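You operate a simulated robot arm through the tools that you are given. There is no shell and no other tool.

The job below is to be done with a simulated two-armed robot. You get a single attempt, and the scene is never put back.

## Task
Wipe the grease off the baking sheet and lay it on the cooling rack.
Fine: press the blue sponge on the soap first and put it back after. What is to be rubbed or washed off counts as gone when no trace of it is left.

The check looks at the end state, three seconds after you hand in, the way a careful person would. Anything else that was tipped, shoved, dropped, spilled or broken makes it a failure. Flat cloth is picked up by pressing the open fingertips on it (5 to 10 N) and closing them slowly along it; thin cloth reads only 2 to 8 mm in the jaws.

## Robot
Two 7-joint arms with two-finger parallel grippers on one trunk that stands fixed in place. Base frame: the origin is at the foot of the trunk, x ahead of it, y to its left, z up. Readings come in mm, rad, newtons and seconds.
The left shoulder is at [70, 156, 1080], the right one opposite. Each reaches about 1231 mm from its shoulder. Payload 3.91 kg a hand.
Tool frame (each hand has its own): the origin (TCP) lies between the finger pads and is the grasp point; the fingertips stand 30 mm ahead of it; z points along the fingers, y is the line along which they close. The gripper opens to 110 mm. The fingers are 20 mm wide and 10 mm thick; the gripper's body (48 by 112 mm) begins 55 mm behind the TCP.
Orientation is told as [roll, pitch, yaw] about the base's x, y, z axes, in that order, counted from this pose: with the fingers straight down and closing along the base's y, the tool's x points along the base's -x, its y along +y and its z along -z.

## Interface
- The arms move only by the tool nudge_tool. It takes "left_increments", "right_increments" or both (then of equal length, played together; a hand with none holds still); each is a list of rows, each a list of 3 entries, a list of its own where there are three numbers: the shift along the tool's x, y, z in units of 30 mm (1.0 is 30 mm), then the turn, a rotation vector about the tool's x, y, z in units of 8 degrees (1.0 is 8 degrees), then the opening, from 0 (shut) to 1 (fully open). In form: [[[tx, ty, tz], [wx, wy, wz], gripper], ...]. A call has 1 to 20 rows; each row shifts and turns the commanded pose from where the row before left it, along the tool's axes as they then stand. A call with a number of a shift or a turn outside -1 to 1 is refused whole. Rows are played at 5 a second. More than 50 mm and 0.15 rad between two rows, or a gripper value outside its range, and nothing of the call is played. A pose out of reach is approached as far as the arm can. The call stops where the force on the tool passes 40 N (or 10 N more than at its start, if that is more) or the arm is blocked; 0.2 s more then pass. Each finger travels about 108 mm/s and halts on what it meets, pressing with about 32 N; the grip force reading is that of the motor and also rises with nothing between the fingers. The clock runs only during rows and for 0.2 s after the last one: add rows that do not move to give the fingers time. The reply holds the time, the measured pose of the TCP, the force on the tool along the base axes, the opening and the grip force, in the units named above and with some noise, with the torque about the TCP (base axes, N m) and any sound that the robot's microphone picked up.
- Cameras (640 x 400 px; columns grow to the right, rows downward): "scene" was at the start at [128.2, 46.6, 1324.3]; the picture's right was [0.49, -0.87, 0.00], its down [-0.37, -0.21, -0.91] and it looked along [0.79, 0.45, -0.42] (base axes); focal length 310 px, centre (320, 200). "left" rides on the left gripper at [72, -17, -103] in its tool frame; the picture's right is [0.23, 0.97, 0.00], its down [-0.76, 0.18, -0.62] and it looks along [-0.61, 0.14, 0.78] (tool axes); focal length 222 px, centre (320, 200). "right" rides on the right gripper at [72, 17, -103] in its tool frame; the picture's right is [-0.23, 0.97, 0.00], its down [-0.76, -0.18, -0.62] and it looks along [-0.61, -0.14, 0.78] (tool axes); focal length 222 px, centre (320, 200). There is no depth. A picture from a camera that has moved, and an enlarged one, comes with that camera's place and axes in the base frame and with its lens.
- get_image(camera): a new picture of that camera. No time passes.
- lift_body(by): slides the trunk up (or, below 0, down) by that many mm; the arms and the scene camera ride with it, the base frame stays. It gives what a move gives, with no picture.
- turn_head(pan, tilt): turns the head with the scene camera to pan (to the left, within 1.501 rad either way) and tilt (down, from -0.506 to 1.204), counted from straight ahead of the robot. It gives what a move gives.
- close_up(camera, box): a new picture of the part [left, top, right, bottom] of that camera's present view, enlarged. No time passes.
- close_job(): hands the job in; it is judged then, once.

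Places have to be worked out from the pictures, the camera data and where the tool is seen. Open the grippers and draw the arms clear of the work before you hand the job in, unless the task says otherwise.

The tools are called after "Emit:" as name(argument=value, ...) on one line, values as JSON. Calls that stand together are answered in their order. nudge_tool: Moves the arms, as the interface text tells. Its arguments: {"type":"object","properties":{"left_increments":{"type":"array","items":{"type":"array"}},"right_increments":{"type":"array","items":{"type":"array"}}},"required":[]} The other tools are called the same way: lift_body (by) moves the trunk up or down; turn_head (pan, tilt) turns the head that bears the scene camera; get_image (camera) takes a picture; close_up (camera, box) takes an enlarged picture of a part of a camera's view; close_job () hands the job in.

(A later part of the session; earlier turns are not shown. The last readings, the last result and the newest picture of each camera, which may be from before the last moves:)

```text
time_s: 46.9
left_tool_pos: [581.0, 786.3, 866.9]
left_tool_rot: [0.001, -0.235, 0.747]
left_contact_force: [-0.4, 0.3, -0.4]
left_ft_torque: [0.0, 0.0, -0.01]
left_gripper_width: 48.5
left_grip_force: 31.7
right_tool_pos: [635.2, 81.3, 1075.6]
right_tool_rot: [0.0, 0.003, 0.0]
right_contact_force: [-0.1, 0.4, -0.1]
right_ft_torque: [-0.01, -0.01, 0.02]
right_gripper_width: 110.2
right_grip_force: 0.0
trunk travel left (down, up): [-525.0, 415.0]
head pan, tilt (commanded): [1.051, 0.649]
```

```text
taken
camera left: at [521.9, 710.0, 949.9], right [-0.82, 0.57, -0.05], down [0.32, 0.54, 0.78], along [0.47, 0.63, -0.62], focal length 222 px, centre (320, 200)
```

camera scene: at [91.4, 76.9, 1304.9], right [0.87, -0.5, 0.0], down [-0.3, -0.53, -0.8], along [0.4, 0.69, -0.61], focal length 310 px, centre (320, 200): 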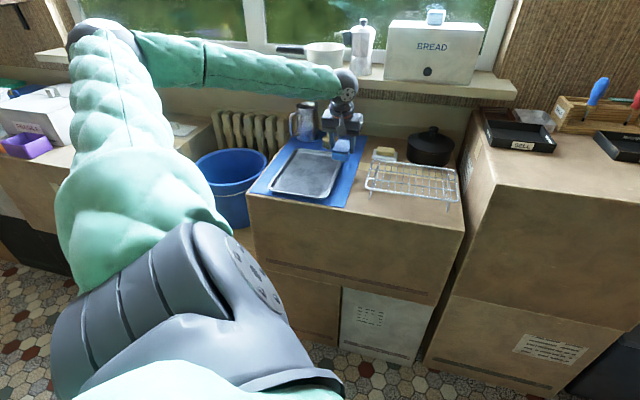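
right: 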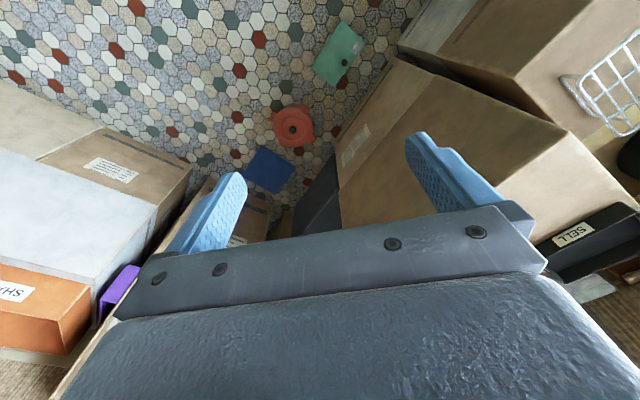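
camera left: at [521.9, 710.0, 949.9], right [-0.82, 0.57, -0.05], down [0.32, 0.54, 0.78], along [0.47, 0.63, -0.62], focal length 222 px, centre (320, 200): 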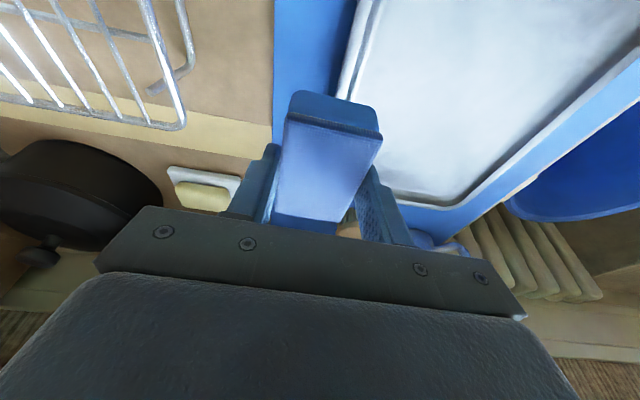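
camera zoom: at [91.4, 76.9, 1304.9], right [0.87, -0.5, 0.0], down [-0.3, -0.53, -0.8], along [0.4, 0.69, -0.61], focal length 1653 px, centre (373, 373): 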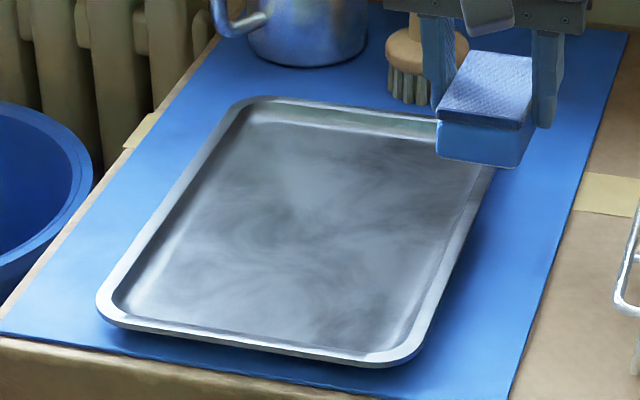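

The clean tray is confirmed from two angles. I now go forward toward the sponge's old place in 10 mm rows, checking partway.

Emit:
nudge_tool(left_increments=[[[-0.333, 0.0156, 0.0799], [0, 0, 0], 0.36], [[-0.333, 0.0156, 0.0799], [0, 0, 0], 0.36], [[-0.333, 0.0156, 0.0799], [0, 0, 0], 0.36], [[-0.333, 0.0156, 0.0799], [0, 0, 0], 0.36], [[-0.333, 0.0156, 0.0799], [0, 0, 0], 0.36], [[-0.333, 0.0156, 0.0799], [0, 0, 0], 0.36], [[-0.333, 0.0156, 0.0799], [0, 0, 0], 0.36], [[-0.333, 0.0156, 0.0799], [0, 0, 0], 0.36]])

Emit:
get_image(camera="scene")

```text
time_s: 48.7
left_tool_pos: [639.2, 846.0, 865.2]
left_tool_rot: [0.0, -0.234, 0.743]
left_contact_force: [-1.1, 1.2, -0.2]
left_ft_torque: [-0.01, 0.03, 0.02]
left_gripper_width: 48.5
left_grip_force: 32.2
right_tool_pos: [636.6, 81.4, 1074.8]
right_tool_rot: [-0.001, 0.002, 0.001]
right_contact_force: [1.0, 0.5, 0.5]
right_ft_torque: [0.02, -0.04, -0.03]
right_gripper_width: 109.8
right_grip_force: 0.1
trunk travel left (down, up): [-525.0, 415.0]
head pan, tilt (commanded): [1.051, 0.649]
```

```text
taken
camera scene: at [91.4, 77.1, 1304.9], right [0.87, -0.5, 0.0], down [-0.3, -0.53, -0.8], along [0.4, 0.69, -0.61], focal length 310 px, centre (320, 200)
```

scene: 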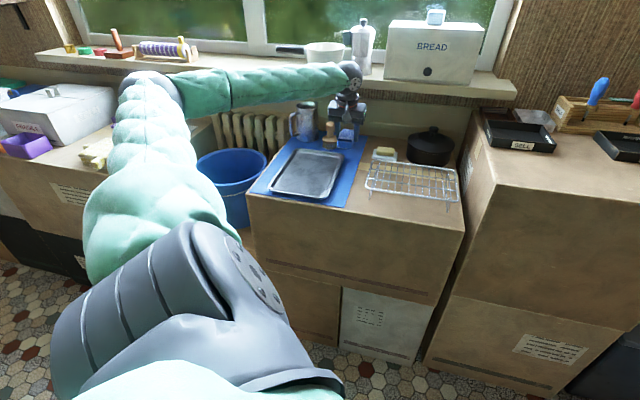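

Smooth so far and no contact. I continue the remaining 82 mm forward.

Emit:
nudge_tool(left_increments=[[[-0.333, 0.0156, 0.0799], [0, 0, 0], 0.36], [[-0.333, 0.0156, 0.0799], [0, 0, 0], 0.36], [[-0.333, 0.0156, 0.0799], [0, 0, 0], 0.36], [[-0.333, 0.0156, 0.0799], [0, 0, 0], 0.36], [[-0.333, 0.0156, 0.0799], [0, 0, 0], 0.36]])

Emit:
get_image(camera="scene")

Emit:
get_image(camera="left")

```text
time_s: 49.9
left_tool_pos: [672.4, 882.1, 866.0]
left_tool_rot: [0.001, -0.233, 0.749]
left_contact_force: [0.1, 0.1, -1.1]
left_ft_torque: [-0.04, 0.03, 0.0]
left_gripper_width: 48.5
left_grip_force: 31.9
right_tool_pos: [636.4, 81.7, 1074.4]
right_tool_rot: [-0.001, 0.002, 0.001]
right_contact_force: [-0.5, 0.5, -0.1]
right_ft_torque: [-0.01, -0.02, -0.02]
right_gripper_width: 110.0
right_grip_force: 0.0
trunk travel left (down, up): [-525.0, 415.0]
head pan, tilt (commanded): [1.051, 0.649]
```

```text
taken
camera scene: at [91.5, 77.0, 1304.9], right [0.87, -0.5, 0.0], down [-0.3, -0.53, -0.8], along [0.4, 0.69, -0.61], focal length 310 px, centre (320, 200)
```

scene: 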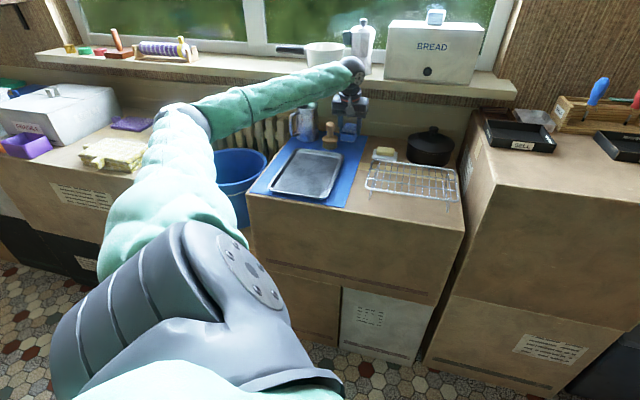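

```text
taken
camera left: at [615.2, 806.6, 949.5], right [-0.82, 0.56, -0.05], down [0.32, 0.54, 0.78], along [0.47, 0.63, -0.62], focal length 222 px, centre (320, 200)
```

left: 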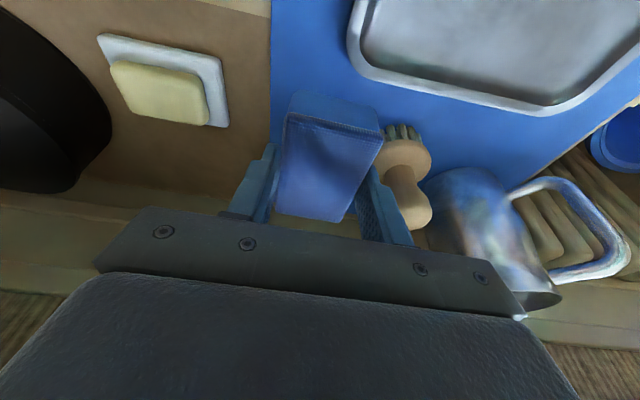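

Still clean: no contact, sponge above its old spot's front. I do the last 32 mm forward and add the 7.5° of yaw.

Emit:
nudge_tool(left_increments=[[[-0.345, 0, 0.0828], [0, 0, 0], 0.36], [[-0.345, 0, 0.0828], [0, 0, 0], 0.36], [[-0.345, 0, 0.0828], [0, 0, 0], 0.36], [[0, 0, 0], [-0.109, 0, -0.456], 0.36], [[0, 0, 0], [-0.109, 0, -0.456], 0.36], [[0, 0, 0], [0, 0, 0], 0.36]])

Emit:
get_image(camera="scene")

Emit:
get_image(camera="left")

```text
time_s: 51.3
left_tool_pos: [696.8, 903.4, 866.9]
left_tool_rot: [-0.001, -0.235, 0.878]
left_contact_force: [0.1, -0.2, 0.0]
left_ft_torque: [-0.02, 0.02, -0.01]
left_gripper_width: 48.7
left_grip_force: 31.8
right_tool_pos: [635.6, 82.4, 1075.5]
right_tool_rot: [0.0, 0.002, 0.0]
right_contact_force: [0.0, -0.3, 0.3]
right_ft_torque: [-0.05, -0.01, -0.02]
right_gripper_width: 110.0
right_grip_force: 0.1
trunk travel left (down, up): [-525.0, 415.0]
head pan, tilt (commanded): [1.051, 0.649]
```

```text
taken
camera scene: at [91.0, 76.7, 1305.0], right [0.87, -0.5, 0.0], down [-0.3, -0.52, -0.8], along [0.4, 0.69, -0.6], focal length 310 px, centre (320, 200)
```

scene: 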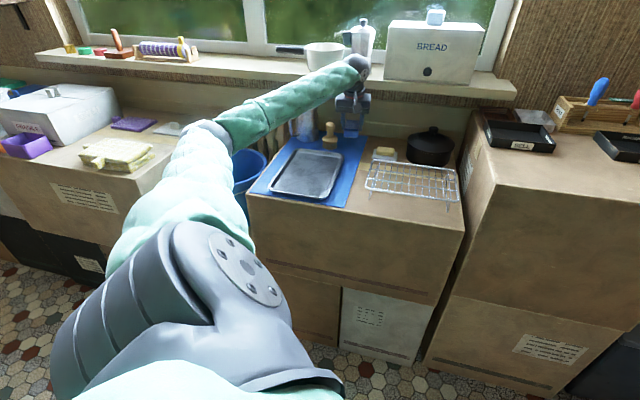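

```text
taken
camera left: at [649.2, 820.4, 950.0], right [-0.89, 0.45, -0.05], down [0.24, 0.57, 0.78], along [0.38, 0.68, -0.62], focal length 222 px, centre (320, 200)
```

left: 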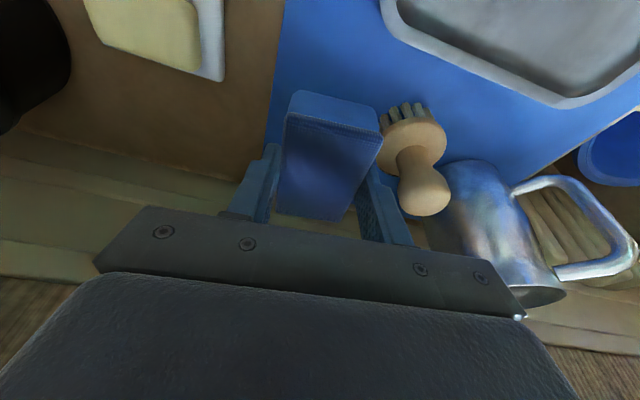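

The hand is exactly over the old spot with the right yaw. I lower 50 mm in 10 mm rows.

Emit:
nudge_tool(left_increments=[[[0.0778, 0, 0.3241], [0, 0, 0], 0.36], [[0.0778, 0, 0.3241], [0, 0, 0], 0.36], [[0.0778, 0, 0.3241], [0, 0, 0], 0.36], [[0.0778, 0, 0.3241], [0, 0, 0], 0.36], [[0.0778, 0, 0.3241], [0, 0, 0], 0.36], [[0, 0, 0], [0, 0, 0], 0.36]])

Emit:
close_up(camera="scene", box=[290, 90, 410, 170])

Emit:
get_image(camera="left")

```text
time_s: 52.7
left_tool_pos: [697.1, 903.8, 817.0]
left_tool_rot: [0.002, -0.235, 0.876]
left_contact_force: [0.7, -1.2, -1.2]
left_ft_torque: [0.02, -0.03, 0.06]
left_gripper_width: 48.5
left_grip_force: 31.9
right_tool_pos: [636.2, 82.0, 1074.4]
right_tool_rot: [0.002, 0.003, 0.001]
right_contact_force: [-0.1, 0.0, 0.4]
right_ft_torque: [-0.01, 0.01, -0.03]
right_gripper_width: 110.0
right_grip_force: 0.0
trunk travel left (down, up): [-525.0, 415.0]
head pan, tilt (commanded): [1.051, 0.649]
```

```text
5.00 times, centred on (350, 130) of scene
camera zoom: at [91.1, 76.6, 1305.0], right [0.87, -0.5, 0.0], down [-0.3, -0.52, -0.8], along [0.4, 0.69, -0.6], focal length 1550 px, centre (170, 550)
```

zoom: 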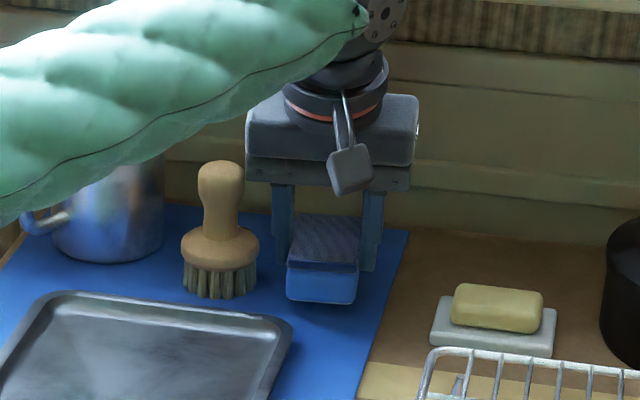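

```text
taken
camera left: at [649.7, 820.5, 899.7], right [-0.89, 0.45, -0.05], down [0.24, 0.57, 0.78], along [0.39, 0.68, -0.62], focal length 222 px, centre (320, 200)
```

left: 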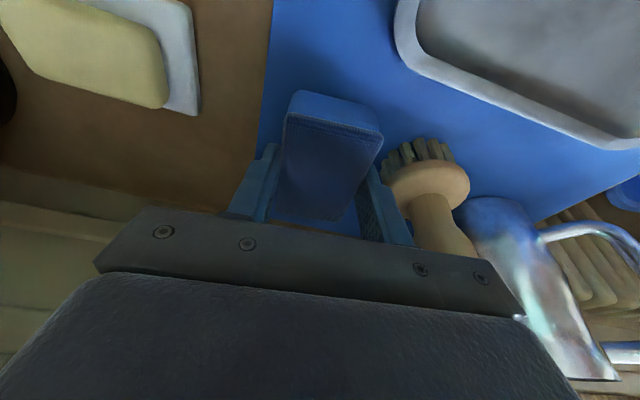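

Clear of brush and sill. I creep down until the sponge touches the mat.

Emit:
nudge_tool(left_increments=[[[0.0156, 0, 0.0648], [0, 0, 0], 0.36], [[0.0156, 0, 0.0648], [0, 0, 0], 0.36], [[0.0156, 0, 0.0648], [0, 0, 0], 0.36], [[0.0156, 0, 0.0648], [0, 0, 0], 0.36], [[0, 0, 0], [0, 0, 0], 0.36]])

```text
time_s: 53.9
left_tool_pos: [696.8, 902.3, 809.7]
left_tool_rot: [0.0, -0.233, 0.878]
left_contact_force: [0.5, -0.3, -0.7]
left_ft_torque: [0.01, 0.02, 0.05]
left_gripper_width: 48.7
left_grip_force: 32.2
right_tool_pos: [635.2, 82.2, 1074.9]
right_tool_rot: [0.002, 0.002, 0.001]
right_contact_force: [0.2, 0.2, 0.2]
right_ft_torque: [0.04, -0.02, -0.01]
right_gripper_width: 110.1
right_grip_force: 0.1
trunk travel left (down, up): [-525.0, 415.0]
head pan, tilt (commanded): [1.051, 0.649]
```

No contact yet at z≈809.7. I keep creeping in 1.2 mm steps.

Emit:
nudge_tool(left_increments=[[[0.0094, 0, 0.0389], [0, 0, 0], 0.36], [[0.0094, 0, 0.0389], [0, 0, 0], 0.36], [[0, 0, 0], [0, 0, 0], 0.36]])

```text
time_s: 54.7
left_tool_pos: [696.7, 903.7, 806.6]
left_tool_rot: [0.001, -0.233, 0.877]
left_contact_force: [0.1, 0.0, 0.8]
left_ft_torque: [-0.02, -0.01, 0.01]
left_gripper_width: 48.5
left_grip_force: 31.3
right_tool_pos: [635.4, 80.8, 1074.9]
right_tool_rot: [0.001, 0.003, 0.0]
right_contact_force: [0.3, 0.1, 0.7]
right_ft_torque: [0.0, -0.03, 0.02]
right_gripper_width: 110.1
right_grip_force: 0.0
trunk travel left (down, up): [-525.0, 415.0]
head pan, tilt (commanded): [1.051, 0.649]
```

Still free at 806.6; continuing in small steps.

Emit:
nudge_tool(left_increments=[[[0.0094, 0, 0.0389], [0, 0, 0], 0.36], [[0.0094, 0, 0.0389], [0, 0, 0], 0.36], [[0, 0, 0], [0, 0, 0], 0.36]])

```text
time_s: 55.5
left_tool_pos: [695.4, 902.7, 804.9]
left_tool_rot: [0.003, -0.231, 0.878]
left_contact_force: [-0.2, 0.5, 0.6]
left_ft_torque: [-0.06, 0.0, 0.01]
left_gripper_width: 48.6
left_grip_force: 32.2
right_tool_pos: [636.1, 81.6, 1075.9]
right_tool_rot: [0.001, 0.003, 0.001]
right_contact_force: [-0.7, -0.4, -0.2]
right_ft_torque: [-0.01, -0.03, 0.0]
right_gripper_width: 110.0
right_grip_force: 0.1
trunk travel left (down, up): [-525.0, 415.0]
head pan, tilt (commanded): [1.051, 0.649]
```

Emit:
close_up(camera="scene", box=[310, 110, 390, 165])

Emit:
nudge_tool(left_increments=[[[0.0094, 0, 0.0389], [0, 0, 0], 0.36], [[0, 0, 0], [0, 0, 0], 0.36]])

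```text
7.27 times, centred on (350, 138) of scene
camera zoom: at [91.1, 76.7, 1305.0], right [0.87, -0.5, 0.0], down [-0.3, -0.52, -0.8], along [0.4, 0.69, -0.6], focal length 2254 px, centre (102, 654)
```

zoom: 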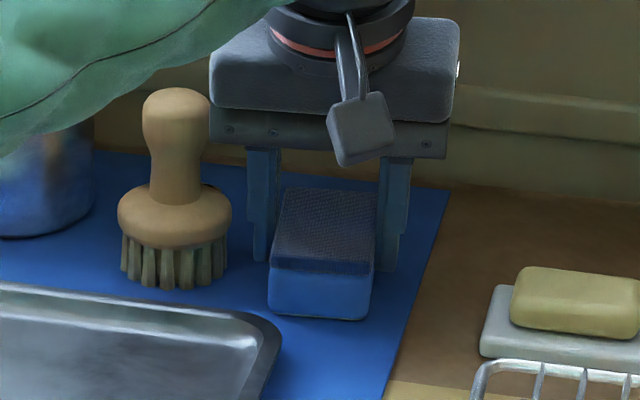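

```text
time_s: 56.1
left_tool_pos: [696.8, 902.9, 804.5]
left_tool_rot: [0.002, -0.235, 0.877]
left_contact_force: [1.0, 2.0, 5.0]
left_ft_torque: [-0.03, -0.09, 0.01]
left_gripper_width: 48.4
left_grip_force: 32.2
right_tool_pos: [635.5, 81.2, 1075.7]
right_tool_rot: [-0.002, 0.003, -0.002]
right_contact_force: [1.0, 0.1, 0.1]
right_ft_torque: [0.0, 0.03, -0.01]
right_gripper_width: 110.2
right_grip_force: 0.0
trunk travel left (down, up): [-525.0, 415.0]
head pan, tilt (commanded): [1.051, 0.649]
```

The sponge rests on the mat (5 N). I open the fingers gently to release it.

Emit:
nudge_tool(left_increments=[[[0, 0, 0], [0, 0, 0], 0.42], [[0, 0, 0], [0, 0, 0], 0.46], [[0, 0, 0], [0, 0, 0], 0.5], [[0, 0, 0], [0, 0, 0], 0.56], [[0, 0, 0], [0, 0, 0], 0.61], [[0, 0, 0], [0, 0, 0], 0.61], [[-0.0778, 0, -0.3241], [0, 0, 0], 0.61], [[-0.0778, 0, -0.3241], [0, 0, 0], 0.61], [[-0.0778, 0, -0.3241], [0, 0, 0], 0.61], [[-0.0778, 0, -0.3241], [0, 0, 0], 0.61], [[-0.0778, 0, -0.3241], [0, 0, 0], 0.61], [[-0.0778, 0, -0.3241], [0, 0, 0], 0.61]])

Emit:
close_up(camera="scene", box=[290, 90, 410, 170])

Emit:
get_image(camera="left")

Emit:
get_image(camera="scene")

```text
time_s: 58.7
left_tool_pos: [696.2, 902.2, 863.2]
left_tool_rot: [0.0, -0.233, 0.877]
left_contact_force: [0.4, 0.2, 0.6]
left_ft_torque: [-0.03, 0.0, 0.0]
left_gripper_width: 67.1
left_grip_force: 0.0
right_tool_pos: [635.2, 80.8, 1074.5]
right_tool_rot: [-0.001, 0.001, -0.001]
right_contact_force: [0.2, -0.1, -0.1]
right_ft_torque: [0.01, 0.0, -0.02]
right_gripper_width: 109.7
right_grip_force: 0.1
trunk travel left (down, up): [-525.0, 415.0]
head pan, tilt (commanded): [1.051, 0.649]
```

```text
5.00 times, centred on (350, 130) of scene
camera zoom: at [91.1, 76.6, 1304.9], right [0.87, -0.5, 0.0], down [-0.3, -0.52, -0.8], along [0.4, 0.69, -0.6], focal length 1550 px, centre (170, 550)
```

zoom: 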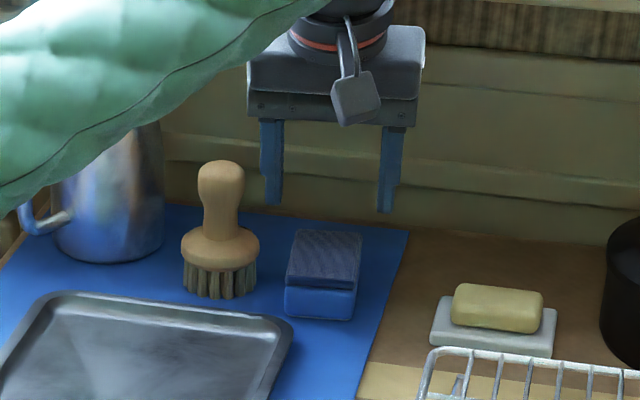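

```text
taken
camera left: at [649.0, 820.0, 945.5], right [-0.89, 0.45, -0.05], down [0.24, 0.57, 0.78], along [0.39, 0.68, -0.62], focal length 222 px, centre (320, 200)
```

left: 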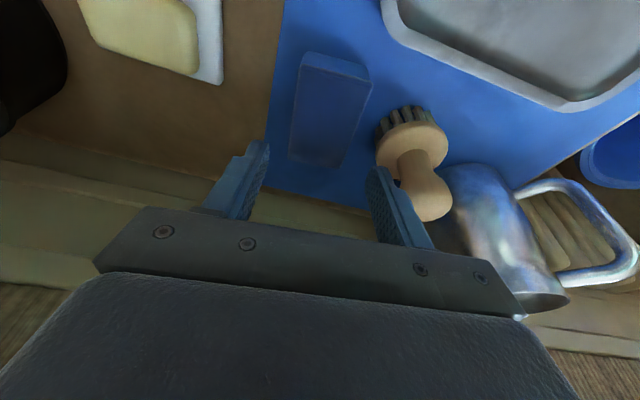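

```text
taken
camera scene: at [91.1, 76.6, 1304.9], right [0.87, -0.5, 0.0], down [-0.3, -0.52, -0.8], along [0.4, 0.69, -0.6], focal length 310 px, centre (320, 200)
```

scene: 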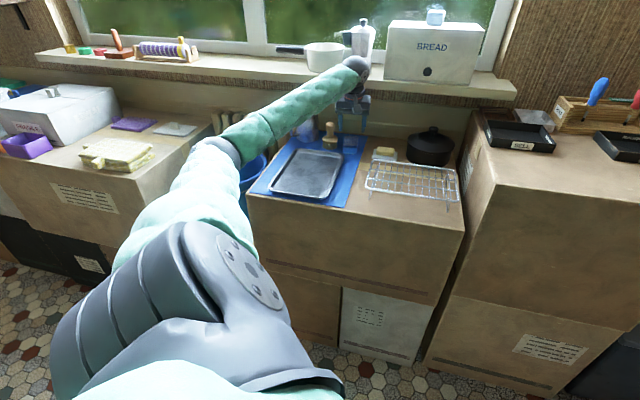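

The sponge is back in its place exactly as before. Next is the tray: I withdraw the left hand back and up, away from the brush and sill, then look at the tray rim.

Emit:
nudge_tool(left_increments=[[[0.2463, 0, -0.4019], [0, 0, 0], 0.61], [[0.2463, 0, -0.4019], [0, 0, 0], 0.61], [[0, 0, 0], [0.1546, 0, 0.644], 0.61], [[0.47, 0, -0.1128], [0, 0, 0], 0.61], [[0.47, 0, -0.1128], [0, 0, 0], 0.61], [[0.47, 0, -0.1128], [0, 0, 0], 0.61], [[0.47, 0, -0.1128], [0, 0, 0], 0.61], [[0.47, 0, -0.1128], [0, 0, 0], 0.61], [[0.47, 0, -0.1128], [0, 0, 0], 0.61], [[0.47, 0, -0.1128], [0, 0, 0], 0.61], [[0.47, 0, -0.1128], [0, 0, 0], 0.61]])

Emit:
get_image(camera="scene")

Emit:
get_image(camera="left")

```text
time_s: 61.1
left_tool_pos: [600.6, 804.6, 884.3]
left_tool_rot: [-0.001, -0.235, 0.785]
left_contact_force: [0.3, -0.2, -0.1]
left_ft_torque: [0.02, -0.04, -0.04]
left_gripper_width: 67.2
left_grip_force: 0.0
right_tool_pos: [635.6, 81.0, 1075.2]
right_tool_rot: [-0.002, 0.002, 0.001]
right_contact_force: [-0.9, -0.1, -0.1]
right_ft_torque: [0.02, 0.01, -0.02]
right_gripper_width: 109.7
right_grip_force: 0.0
trunk travel left (down, up): [-525.0, 415.0]
head pan, tilt (commanded): [1.051, 0.649]
```

```text
taken
camera scene: at [91.0, 76.7, 1305.0], right [0.87, -0.5, 0.0], down [-0.3, -0.52, -0.8], along [0.4, 0.69, -0.6], focal length 310 px, centre (320, 200)
```

scene: 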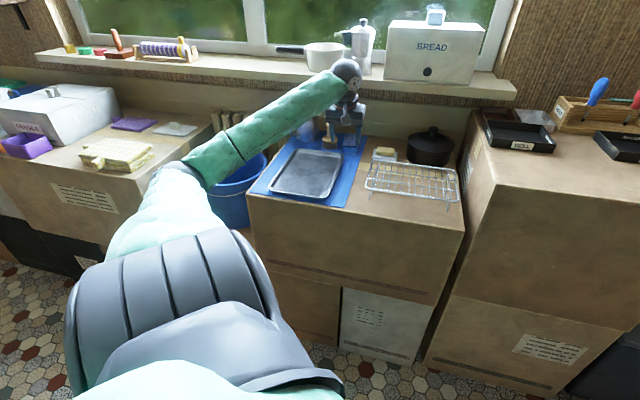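

```text
taken
camera left: at [546.7, 726.8, 966.6], right [-0.84, 0.53, -0.05], down [0.3, 0.55, 0.78], along [0.45, 0.65, -0.62], focal length 222 px, centre (320, 200)
```

left: 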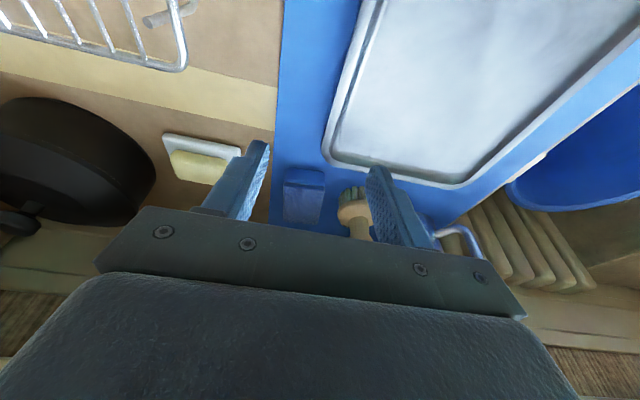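

The tray is clean and everything's in place. I zoom into the rim and the rack to measure their heights.

Emit:
close_up(camera="left", box=[300, 0, 520, 200])

Emit:
close_up(camera="left", box=[0, 0, 260, 120])

Emit:
close_up(camera="scene", box=[260, 140, 350, 205])

Emit:
close_up(camera="scene", box=[355, 150, 475, 225])

```text
2.00 times, centred on (410, 100) of left
camera zoom: at [546.7, 726.8, 966.6], right [-0.84, 0.53, -0.05], down [0.3, 0.55, 0.78], along [0.45, 0.65, -0.62], focal length 444 px, centre (140, 400)
```

zoom: 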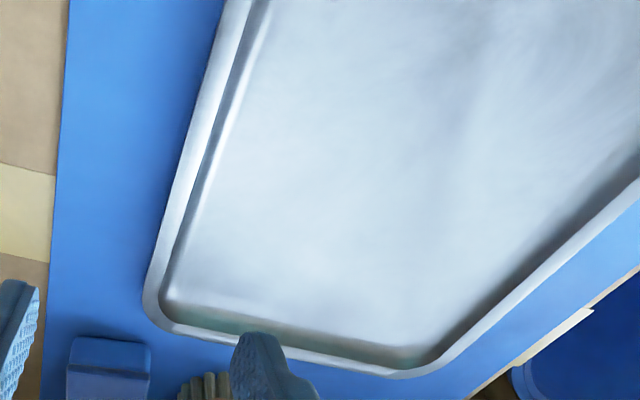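

```text
2.46 times, centred on (130, 60) of left
camera zoom: at [546.7, 726.8, 966.6], right [-0.84, 0.53, -0.05], down [0.3, 0.55, 0.78], along [0.45, 0.65, -0.62], focal length 547 px, centre (788, 545)
```

zoom: 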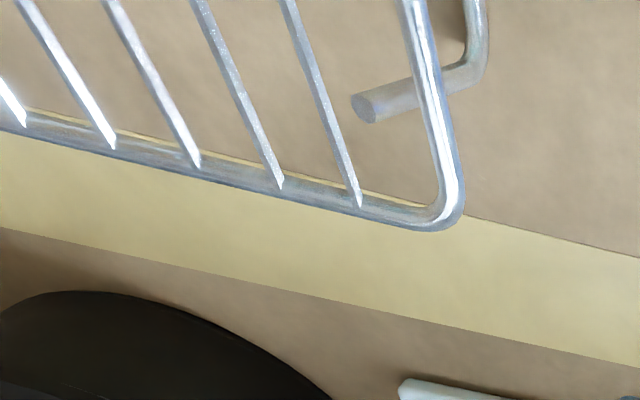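

```text
6.15 times, centred on (305, 172) of scene
camera zoom: at [91.0, 76.7, 1305.0], right [0.87, -0.5, 0.0], down [-0.3, -0.52, -0.8], along [0.4, 0.69, -0.6], focal length 1908 px, centre (412, 369)
```

zoom: 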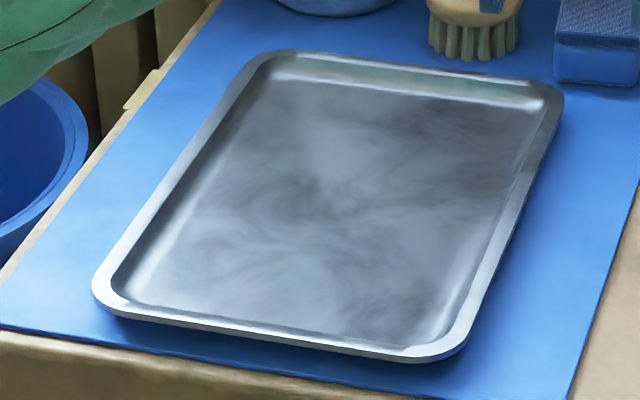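

```text
5.33 times, centred on (415, 188) of scene
camera zoom: at [91.0, 76.7, 1305.0], right [0.87, -0.5, 0.0], down [-0.3, -0.52, -0.8], along [0.4, 0.69, -0.6], focal length 1653 px, centre (-187, 267)
```

zoom: 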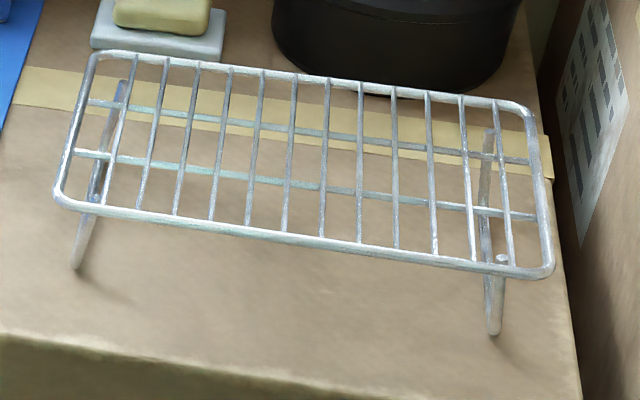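

The lip top is at z≈778 (tray about 187×268 mm outer, centre u≈-247, v≈936); the rack top is a flat grid. The tray will be carried with both hands on its two long rims. I move the left hand over the left rim first.

Emit:
nudge_tool(left_increments=[[[0.02, 0.457, 0], [0, 0, 0], 0.6], [[0.02, 0.457, 0], [0, 0, 0], 0.55], [[0.02, 0.457, 0], [0, 0, 0], 0.5], [[0.02, 0.457, 0], [0, 0, 0], 0.5], [[0.02, 0.457, 0], [0, 0, 0], 0.5], [[0.02, 0.457, 0], [0, 0, 0], 0.5], [[0.02, 0.457, 0], [0, 0, 0], 0.5], [[0.02, 0.457, 0], [0, 0, 0], 0.5], [[0.02, 0.457, 0], [0, 0, 0], 0.5], [[0.02, 0.457, 0], [0, 0, 0], 0.5], [[0.02, 0.457, 0], [0, 0, 0], 0.5], [[0.02, 0.457, 0], [0, 0, 0], 0.5], [[0.02, 0.457, 0], [0, 0, 0], 0.5], [[0.02, 0.457, 0], [0, 0, 0], 0.5]])

Emit:
get_image(camera="scene")

Emit:
get_image(camera="left")

```text
time_s: 64.1
left_tool_pos: [458.9, 935.8, 881.8]
left_tool_rot: [0.001, -0.236, 0.786]
left_contact_force: [0.3, 0.0, 0.3]
left_ft_torque: [0.0, 0.01, -0.01]
left_gripper_width: 55.2
left_grip_force: 0.1
right_tool_pos: [635.6, 80.4, 1074.6]
right_tool_rot: [0.001, 0.001, -0.001]
right_contact_force: [0.1, -0.8, -0.2]
right_ft_torque: [0.02, 0.05, 0.0]
right_gripper_width: 110.3
right_grip_force: 0.1
trunk travel left (down, up): [-525.0, 415.0]
head pan, tilt (commanded): [1.051, 0.649]
```

```text
taken
camera scene: at [90.9, 76.8, 1305.0], right [0.87, -0.5, 0.0], down [-0.3, -0.52, -0.8], along [0.4, 0.69, -0.6], focal length 310 px, centre (320, 200)
```

scene: 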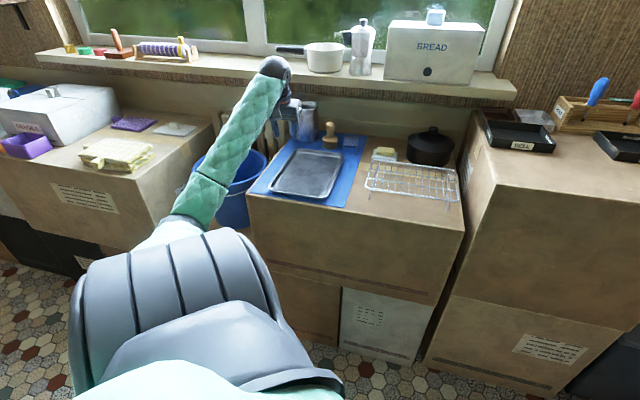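

```text
taken
camera left: at [404.7, 858.0, 964.2], right [-0.84, 0.53, -0.05], down [0.3, 0.55, 0.78], along [0.45, 0.65, -0.62], focal length 222 px, centre (320, 200)
```

left: 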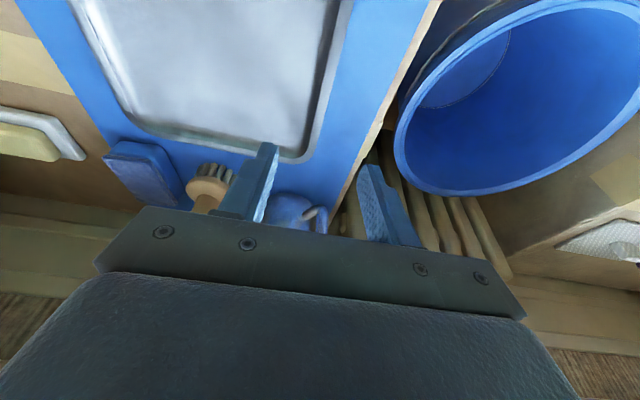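

The left hand is above the left rim. I zoom in to measure the rim position relative to the fingers.

Emit:
close_up(camera="left", box=[220, 0, 460, 200])

Emit:
close_up(camera="scene", box=[230, 80, 350, 200])

```text
2.00 times, centred on (340, 100) of left
camera zoom: at [404.7, 858.0, 964.2], right [-0.84, 0.53, -0.05], down [0.3, 0.55, 0.78], along [0.45, 0.65, -0.62], focal length 444 px, centre (280, 400)
```

zoom: 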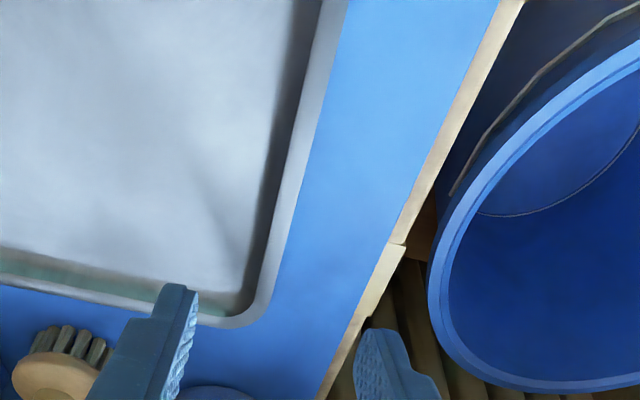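

```text
3.33 times, centred on (290, 140) of scene
camera zoom: at [90.9, 76.8, 1305.0], right [0.87, -0.5, 0.0], down [-0.3, -0.52, -0.8], along [0.4, 0.69, -0.6], focal length 1033 px, centre (420, 400)
```

zoom: 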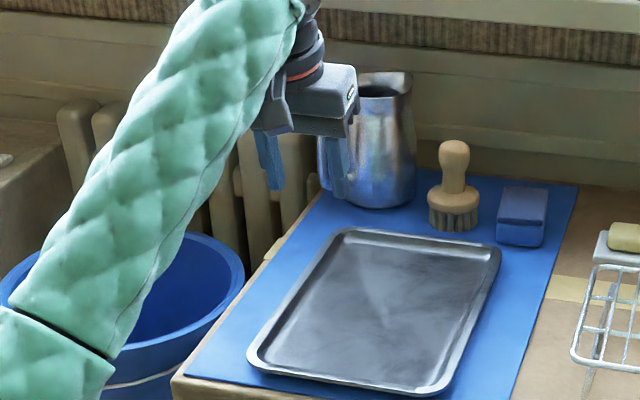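

The left lip is at u≈-339 to -332, right under the hand's centre. Now I bring in the right arm: first turn it 45° and lean it back 15° where it is.

Emit:
nudge_tool(right_increments=[[[0, 0, 0], [0, 0, -0.9375], 0.8], [[0, 0, 0], [0, 0, -0.9375], 0.6], [[0, 0, 0], [0, 0, -0.9375], 0.5], [[0, 0, 0], [0, 0, -0.9375], 0.5], [[0, 0, 0], [0, 0, -0.9375], 0.5], [[0, 0, 0], [0, 0, -0.9375], 0.5], [[0, 0, 0], [0, -0.9375, 0], 0.5], [[0, 0, 0], [0, -0.9375, 0], 0.5]])

Emit:
get_image(camera="right")

Emit:
get_image(camera="scene")

```text
time_s: 65.9
left_tool_pos: [458.2, 935.9, 881.6]
left_tool_rot: [-0.001, -0.236, 0.786]
left_contact_force: [0.2, 0.5, -0.6]
left_ft_torque: [-0.01, -0.01, -0.01]
left_gripper_width: 54.9
left_grip_force: 0.0
right_tool_pos: [634.8, 80.6, 1073.9]
right_tool_rot: [0.0, -0.263, 0.788]
right_contact_force: [-0.4, 0.5, -0.5]
right_ft_torque: [0.03, 0.0, 0.02]
right_gripper_width: 55.1
right_grip_force: 0.2
trunk travel left (down, up): [-525.0, 415.0]
head pan, tilt (commanded): [1.051, 0.649]
```

```text
taken
camera right: at [556.1, 25.3, 1155.6], right [-0.53, 0.84, 0.06], down [0.53, 0.28, 0.8], along [0.66, 0.46, -0.6], focal length 222 px, centre (320, 200)
```

right: 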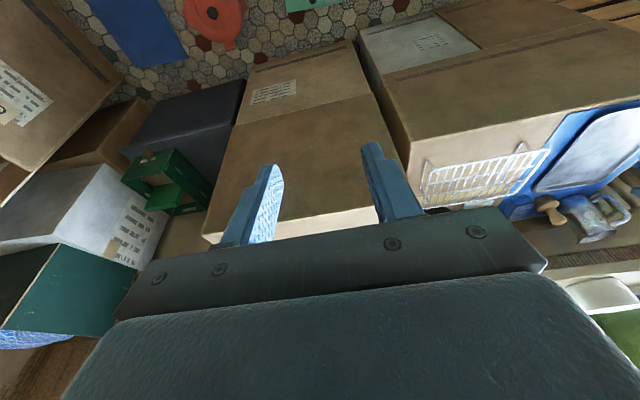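

```text
taken
camera scene: at [90.9, 76.5, 1305.0], right [0.87, -0.5, 0.0], down [-0.3, -0.52, -0.8], along [0.4, 0.69, -0.6], focal length 310 px, centre (320, 200)
```

scene: 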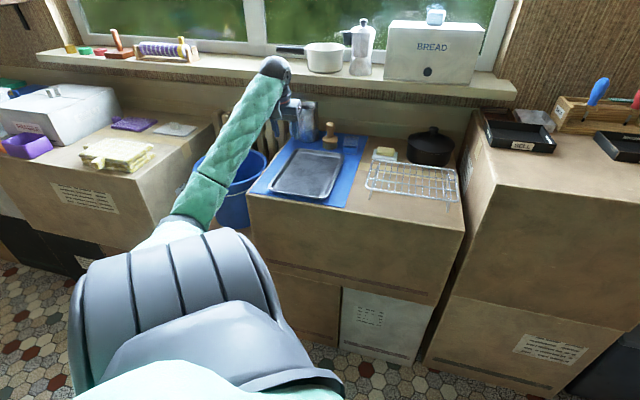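

The right arm turned without trouble. I bring it left and forward toward the tray's right rim, staying high, in moderate rows.

Emit:
nudge_tool(right_increments=[[[-0.24, 0.45, 0.168], [0, 0, 0], 0.5], [[-0.24, 0.45, 0.168], [0, 0, 0], 0.5], [[-0.24, 0.45, 0.168], [0, 0, 0], 0.5], [[-0.24, 0.45, 0.168], [0, 0, 0], 0.5], [[-0.24, 0.45, 0.168], [0, 0, 0], 0.5], [[-0.24, 0.45, 0.168], [0, 0, 0], 0.5], [[-0.24, 0.45, 0.168], [0, 0, 0], 0.5], [[-0.24, 0.45, 0.168], [0, 0, 0], 0.5], [[-0.24, 0.45, 0.168], [0, 0, 0], 0.5], [[-0.24, 0.45, 0.168], [0, 0, 0], 0.5], [[-0.24, 0.45, 0.168], [0, 0, 0], 0.5], [[-0.24, 0.45, 0.168], [0, 0, 0], 0.5], [[-0.24, 0.45, 0.168], [0, 0, 0], 0.5], [[-0.24, 0.45, 0.168], [0, 0, 0], 0.5], [[-0.24, 0.45, 0.168], [0, 0, 0], 0.5], [[-0.24, 0.45, 0.168], [0, 0, 0], 0.5], [[-0.24, 0.45, 0.168], [0, 0, 0], 0.5], [[-0.24, 0.45, 0.168], [0, 0, 0], 0.5], [[-0.24, 0.45, 0.168], [0, 0, 0], 0.5], [[-0.24, 0.45, 0.168], [0, 0, 0], 0.5]])

Emit:
get_image(camera="scene")

Emit:
get_image(camera="right")

```text
time_s: 70.1
left_tool_pos: [460.2, 936.1, 880.8]
left_tool_rot: [-0.001, -0.232, 0.786]
left_contact_force: [0.3, -0.5, -1.0]
left_ft_torque: [0.01, 0.02, -0.03]
left_gripper_width: 55.2
left_grip_force: 0.0
right_tool_pos: [561.3, 388.6, 1015.7]
right_tool_rot: [-0.001, -0.26, 0.784]
right_contact_force: [0.1, -0.4, 0.6]
right_ft_torque: [-0.04, 0.01, 0.03]
right_gripper_width: 54.9
right_grip_force: 0.0
trunk travel left (down, up): [-525.0, 415.0]
head pan, tilt (commanded): [1.051, 0.649]
```

```text
taken
camera scene: at [90.9, 77.4, 1304.9], right [0.87, -0.5, 0.0], down [-0.3, -0.53, -0.8], along [0.4, 0.69, -0.61], focal length 310 px, centre (320, 200)
```

scene: 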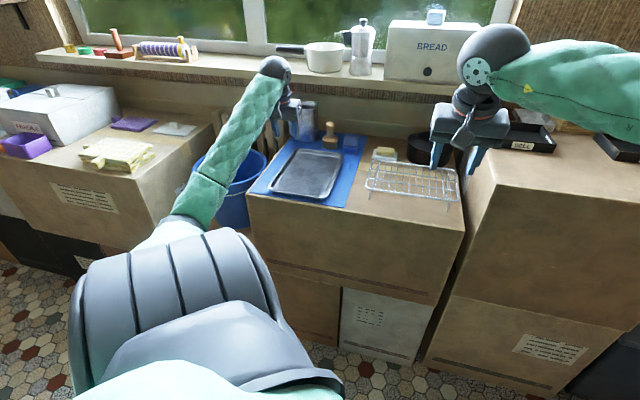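

```text
taken
camera right: at [481.8, 333.2, 1096.3], right [-0.53, 0.84, 0.06], down [0.53, 0.28, 0.8], along [0.66, 0.46, -0.6], focal length 222 px, centre (320, 200)
```

right: 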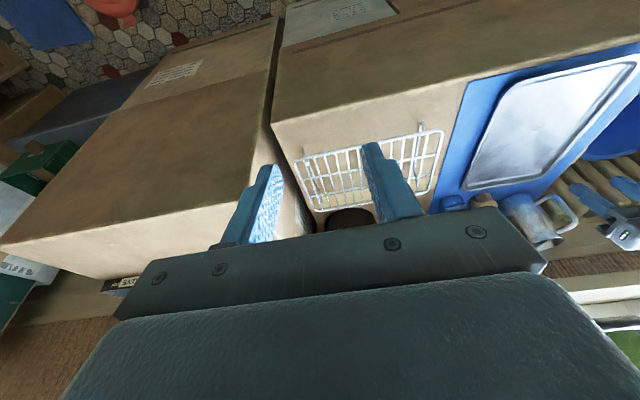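

Good: no contact. I continue the same path for another 18 rows.

Emit:
nudge_tool(right_increments=[[[-0.24, 0.45, 0.168], [0, 0, 0], 0.5], [[-0.24, 0.45, 0.168], [0, 0, 0], 0.5], [[-0.24, 0.45, 0.168], [0, 0, 0], 0.5], [[-0.24, 0.45, 0.168], [0, 0, 0], 0.5], [[-0.24, 0.45, 0.168], [0, 0, 0], 0.5], [[-0.24, 0.45, 0.168], [0, 0, 0], 0.5], [[-0.24, 0.45, 0.168], [0, 0, 0], 0.5], [[-0.24, 0.45, 0.168], [0, 0, 0], 0.5], [[-0.24, 0.45, 0.168], [0, 0, 0], 0.5], [[-0.24, 0.45, 0.168], [0, 0, 0], 0.5], [[-0.24, 0.45, 0.168], [0, 0, 0], 0.5], [[-0.24, 0.45, 0.168], [0, 0, 0], 0.5]])

Emit:
get_image(camera="scene")

Emit:
get_image(camera="right")

```text
time_s: 72.7
left_tool_pos: [460.3, 936.4, 880.8]
left_tool_rot: [0.0, -0.235, 0.786]
left_contact_force: [-0.2, 0.1, -0.2]
left_ft_torque: [-0.04, -0.01, 0.05]
left_gripper_width: 54.9
left_grip_force: 0.0
right_tool_pos: [527.9, 540.8, 986.2]
right_tool_rot: [0.001, -0.26, 0.785]
right_contact_force: [0.4, -0.8, 0.6]
right_ft_torque: [0.0, 0.05, 0.01]
right_gripper_width: 55.2
right_grip_force: 0.1
right hand out of reach, approached as far as the arm can: row 10, 11, 12
trunk travel left (down, up): [-525.0, 415.0]
head pan, tilt (commanded): [1.051, 0.649]
```

```text
taken
camera scene: at [91.0, 77.1, 1304.9], right [0.87, -0.5, 0.0], down [-0.3, -0.53, -0.8], along [0.4, 0.69, -0.61], focal length 310 px, centre (320, 200)
```

scene: 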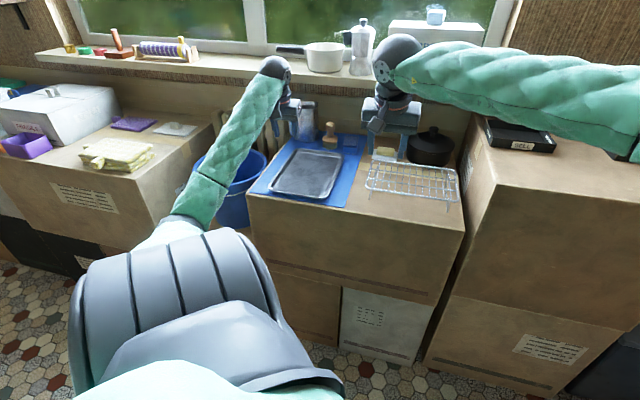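

```text
taken
camera right: at [449.8, 484.0, 1065.9], right [-0.53, 0.84, 0.06], down [0.53, 0.28, 0.8], along [0.66, 0.46, -0.6], focal length 222 px, centre (320, 200)
```

right: 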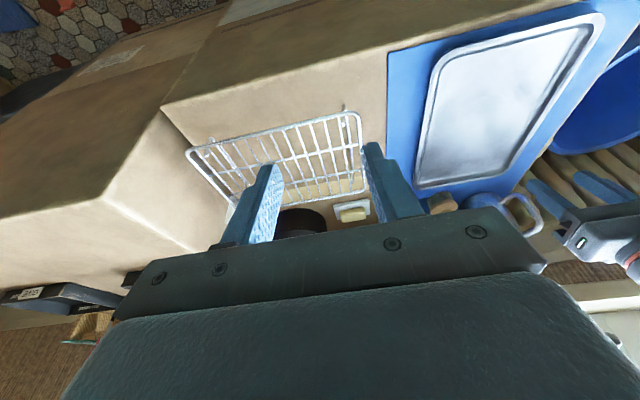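

The right arm cannot reach the far rim (out of reach), so I change the plan: the left hand alone will pull the tray toward the bench's front edge so it overhangs, then clamp it from the front with horizontal fingers and carry it level to the rack. First I withdraw the right arm along the way it came.

Emit:
nudge_tool(right_increments=[[[0.24, -0.45, -0.168], [0, 0, 0], 0.5], [[0.24, -0.45, -0.168], [0, 0, 0], 0.5], [[0.24, -0.45, -0.168], [0, 0, 0], 0.5], [[0.24, -0.45, -0.168], [0, 0, 0], 0.5], [[0.24, -0.45, -0.168], [0, 0, 0], 0.5], [[0.24, -0.45, -0.168], [0, 0, 0], 0.5], [[0.24, -0.45, -0.168], [0, 0, 0], 0.5], [[0.24, -0.45, -0.168], [0, 0, 0], 0.5], [[0.24, -0.45, -0.168], [0, 0, 0], 0.5], [[0.24, -0.45, -0.168], [0, 0, 0], 0.5], [[0.24, -0.45, -0.168], [0, 0, 0], 0.5], [[0.24, -0.45, -0.168], [0, 0, 0], 0.5], [[0.24, -0.45, -0.168], [0, 0, 0], 0.5], [[0.24, -0.45, -0.168], [0, 0, 0], 0.5], [[0.24, -0.45, -0.168], [0, 0, 0], 0.5], [[0.24, -0.45, -0.168], [0, 0, 0], 0.5], [[0.24, -0.45, -0.168], [0, 0, 0], 0.5], [[0.24, -0.45, -0.168], [0, 0, 0], 0.5], [[0.24, -0.45, -0.168], [0, 0, 0], 0.5], [[0.24, -0.45, -0.168], [0, 0, 0], 0.5]])

Emit:
get_image(camera="scene")

```text
time_s: 76.9
left_tool_pos: [459.4, 934.8, 881.2]
left_tool_rot: [-0.002, -0.235, 0.786]
left_contact_force: [0.4, 0.0, 0.0]
left_ft_torque: [-0.03, 0.01, 0.01]
left_gripper_width: 54.8
left_grip_force: 0.0
right_tool_pos: [603.6, 232.1, 1044.4]
right_tool_rot: [0.002, -0.261, 0.785]
right_contact_force: [0.3, 0.0, -0.8]
right_ft_torque: [-0.01, 0.02, 0.01]
right_gripper_width: 54.9
right_grip_force: 0.0
trunk travel left (down, up): [-525.0, 415.0]
head pan, tilt (commanded): [1.051, 0.649]
```

```text
taken
camera scene: at [91.1, 76.3, 1305.0], right [0.87, -0.5, 0.0], down [-0.3, -0.52, -0.8], along [0.4, 0.69, -0.6], focal length 310 px, centre (320, 200)
```

scene: 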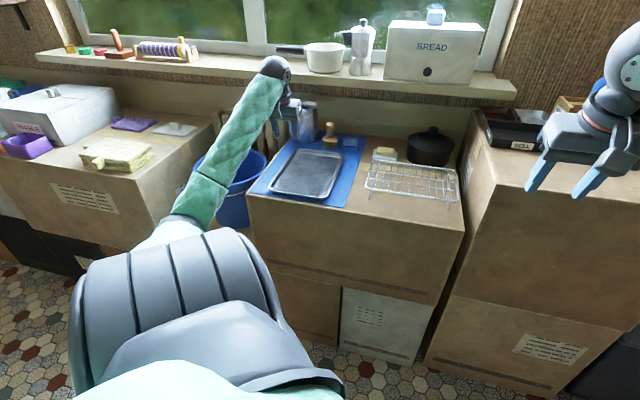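

The right arm is coming back cleanly. I finish withdrawing it and at the same time bring the left hand (fingers closing) above the tray's front middle.

Emit:
nudge_tool(right_increments=[[[0.24, -0.45, -0.168], [0, 0, 0], 0.5], [[0.24, -0.45, -0.168], [0, 0, 0], 0.5], [[0.24, -0.45, -0.168], [0, 0, 0], 0.5], [[0.24, -0.45, -0.168], [0, 0, 0], 0.5], [[0.24, -0.45, -0.168], [0, 0, 0], 0.5], [[0.24, -0.45, -0.168], [0, 0, 0], 0.5], [[0.24, -0.45, -0.168], [0, 0, 0], 0.5], [[0.24, -0.45, -0.168], [0, 0, 0], 0.5], [[0.24, -0.45, -0.168], [0, 0, 0], 0.5], [[0.24, -0.45, -0.168], [0, 0, 0], 0.5]], left_increments=[[[0.441, -0.297, -0.1055], [0, 0, 0], 0.4], [[0.441, -0.297, -0.1055], [0, 0, 0], 0.3], [[0.441, -0.297, -0.1055], [0, 0, 0], 0.2], [[0.441, -0.297, -0.1055], [0, 0, 0], 0.1], [[0.441, -0.297, -0.1055], [0, 0, 0], 0], [[0.441, -0.297, -0.1055], [0, 0, 0], 0], [[0.441, -0.297, -0.1055], [0, 0, 0], 0], [[0.441, -0.297, -0.1055], [0, 0, 0], 0], [[0.441, -0.297, -0.1055], [0, 0, 0], 0], [[0.441, -0.297, -0.1055], [0, 0, 0], 0]])

Emit:
get_image(camera="scene")

Emit:
get_image(camera="left")

```text
time_s: 79.1
left_tool_pos: [426.1, 775.4, 882.2]
left_tool_rot: [-0.001, -0.236, 0.783]
left_contact_force: [-1.1, -0.2, -0.1]
left_ft_torque: [0.0, 0.0, 0.01]
left_gripper_width: 0.3
left_grip_force: 32.0
right_tool_pos: [640.1, 77.4, 1073.9]
right_tool_rot: [0.002, -0.263, 0.783]
right_contact_force: [0.5, -0.6, -0.2]
right_ft_torque: [0.02, -0.01, 0.0]
right_gripper_width: 55.2
right_grip_force: 0.0
trunk travel left (down, up): [-525.0, 415.0]
head pan, tilt (commanded): [1.051, 0.649]
```

```text
taken
camera scene: at [90.8, 75.9, 1305.0], right [0.87, -0.5, 0.0], down [-0.3, -0.52, -0.8], along [0.4, 0.69, -0.6], focal length 310 px, centre (320, 200)
```

scene: 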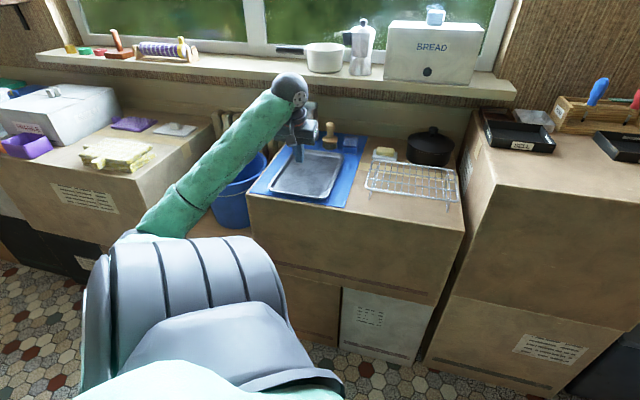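

```text
taken
camera left: at [371.5, 696.9, 965.0], right [-0.84, 0.53, -0.05], down [0.3, 0.55, 0.78], along [0.45, 0.65, -0.62], focal length 222 px, centre (320, 200)
```

left: 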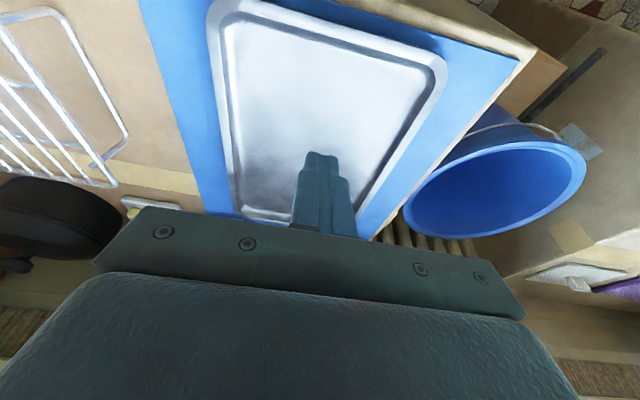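

Both arms are fine. I lower the closed left fingers into the tray to just above its floor.

Emit:
nudge_tool(left_increments=[[[0.087, 0, 0.362], [0, 0, 0], 0], [[0.087, 0, 0.362], [0, 0, 0], 0], [[0.087, 0, 0.362], [0, 0, 0], 0], [[0.087, 0, 0.362], [0, 0, 0], 0], [[0.087, 0, 0.362], [0, 0, 0], 0], [[0.087, 0, 0.362], [0, 0, 0], 0], [[0.087, 0, 0.362], [0, 0, 0], 0], [[0, 0, 0], [0, 0, 0], 0]])

Emit:
get_image(camera="left")

Emit:
close_up(camera="scene", box=[250, 100, 370, 220])

```text
time_s: 80.9
left_tool_pos: [426.2, 776.6, 803.1]
left_tool_rot: [-0.001, -0.237, 0.786]
left_contact_force: [-0.4, 0.4, 0.1]
left_ft_torque: [0.0, 0.03, 0.0]
left_gripper_width: 0.0
left_grip_force: 32.3
right_tool_pos: [640.2, 78.4, 1074.6]
right_tool_rot: [0.0, -0.258, 0.785]
right_contact_force: [0.1, -0.2, 0.3]
right_ft_torque: [0.04, 0.01, 0.02]
right_gripper_width: 54.9
right_grip_force: 0.0
trunk travel left (down, up): [-525.0, 415.0]
head pan, tilt (commanded): [1.051, 0.649]
```

```text
taken
camera left: at [371.7, 698.7, 885.9], right [-0.84, 0.53, -0.05], down [0.3, 0.55, 0.78], along [0.45, 0.65, -0.62], focal length 222 px, centre (320, 200)
```

left: 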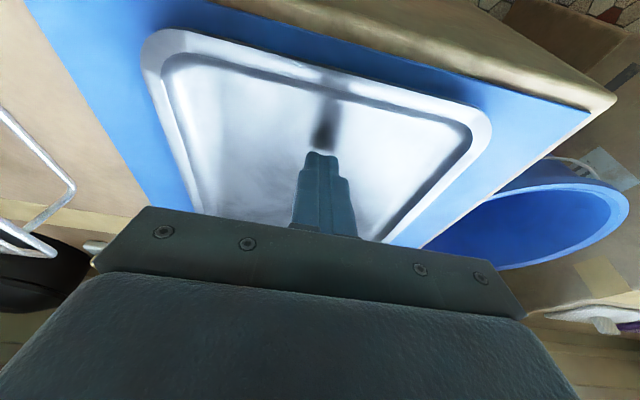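

```text
3.33 times, centred on (310, 160) of scene
camera zoom: at [90.9, 76.5, 1305.0], right [0.87, -0.5, 0.0], down [-0.3, -0.52, -0.8], along [0.4, 0.69, -0.6], focal length 1033 px, centre (353, 333)
```

zoom: 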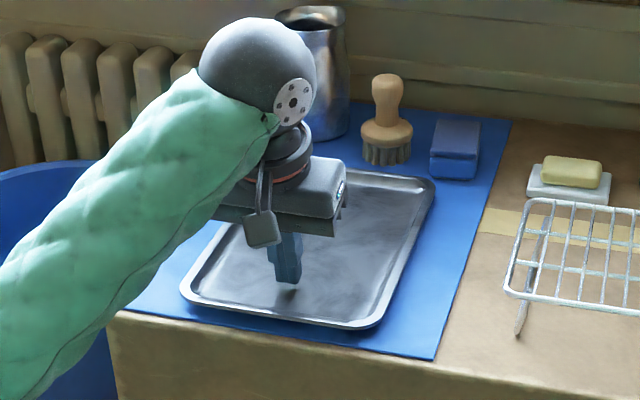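

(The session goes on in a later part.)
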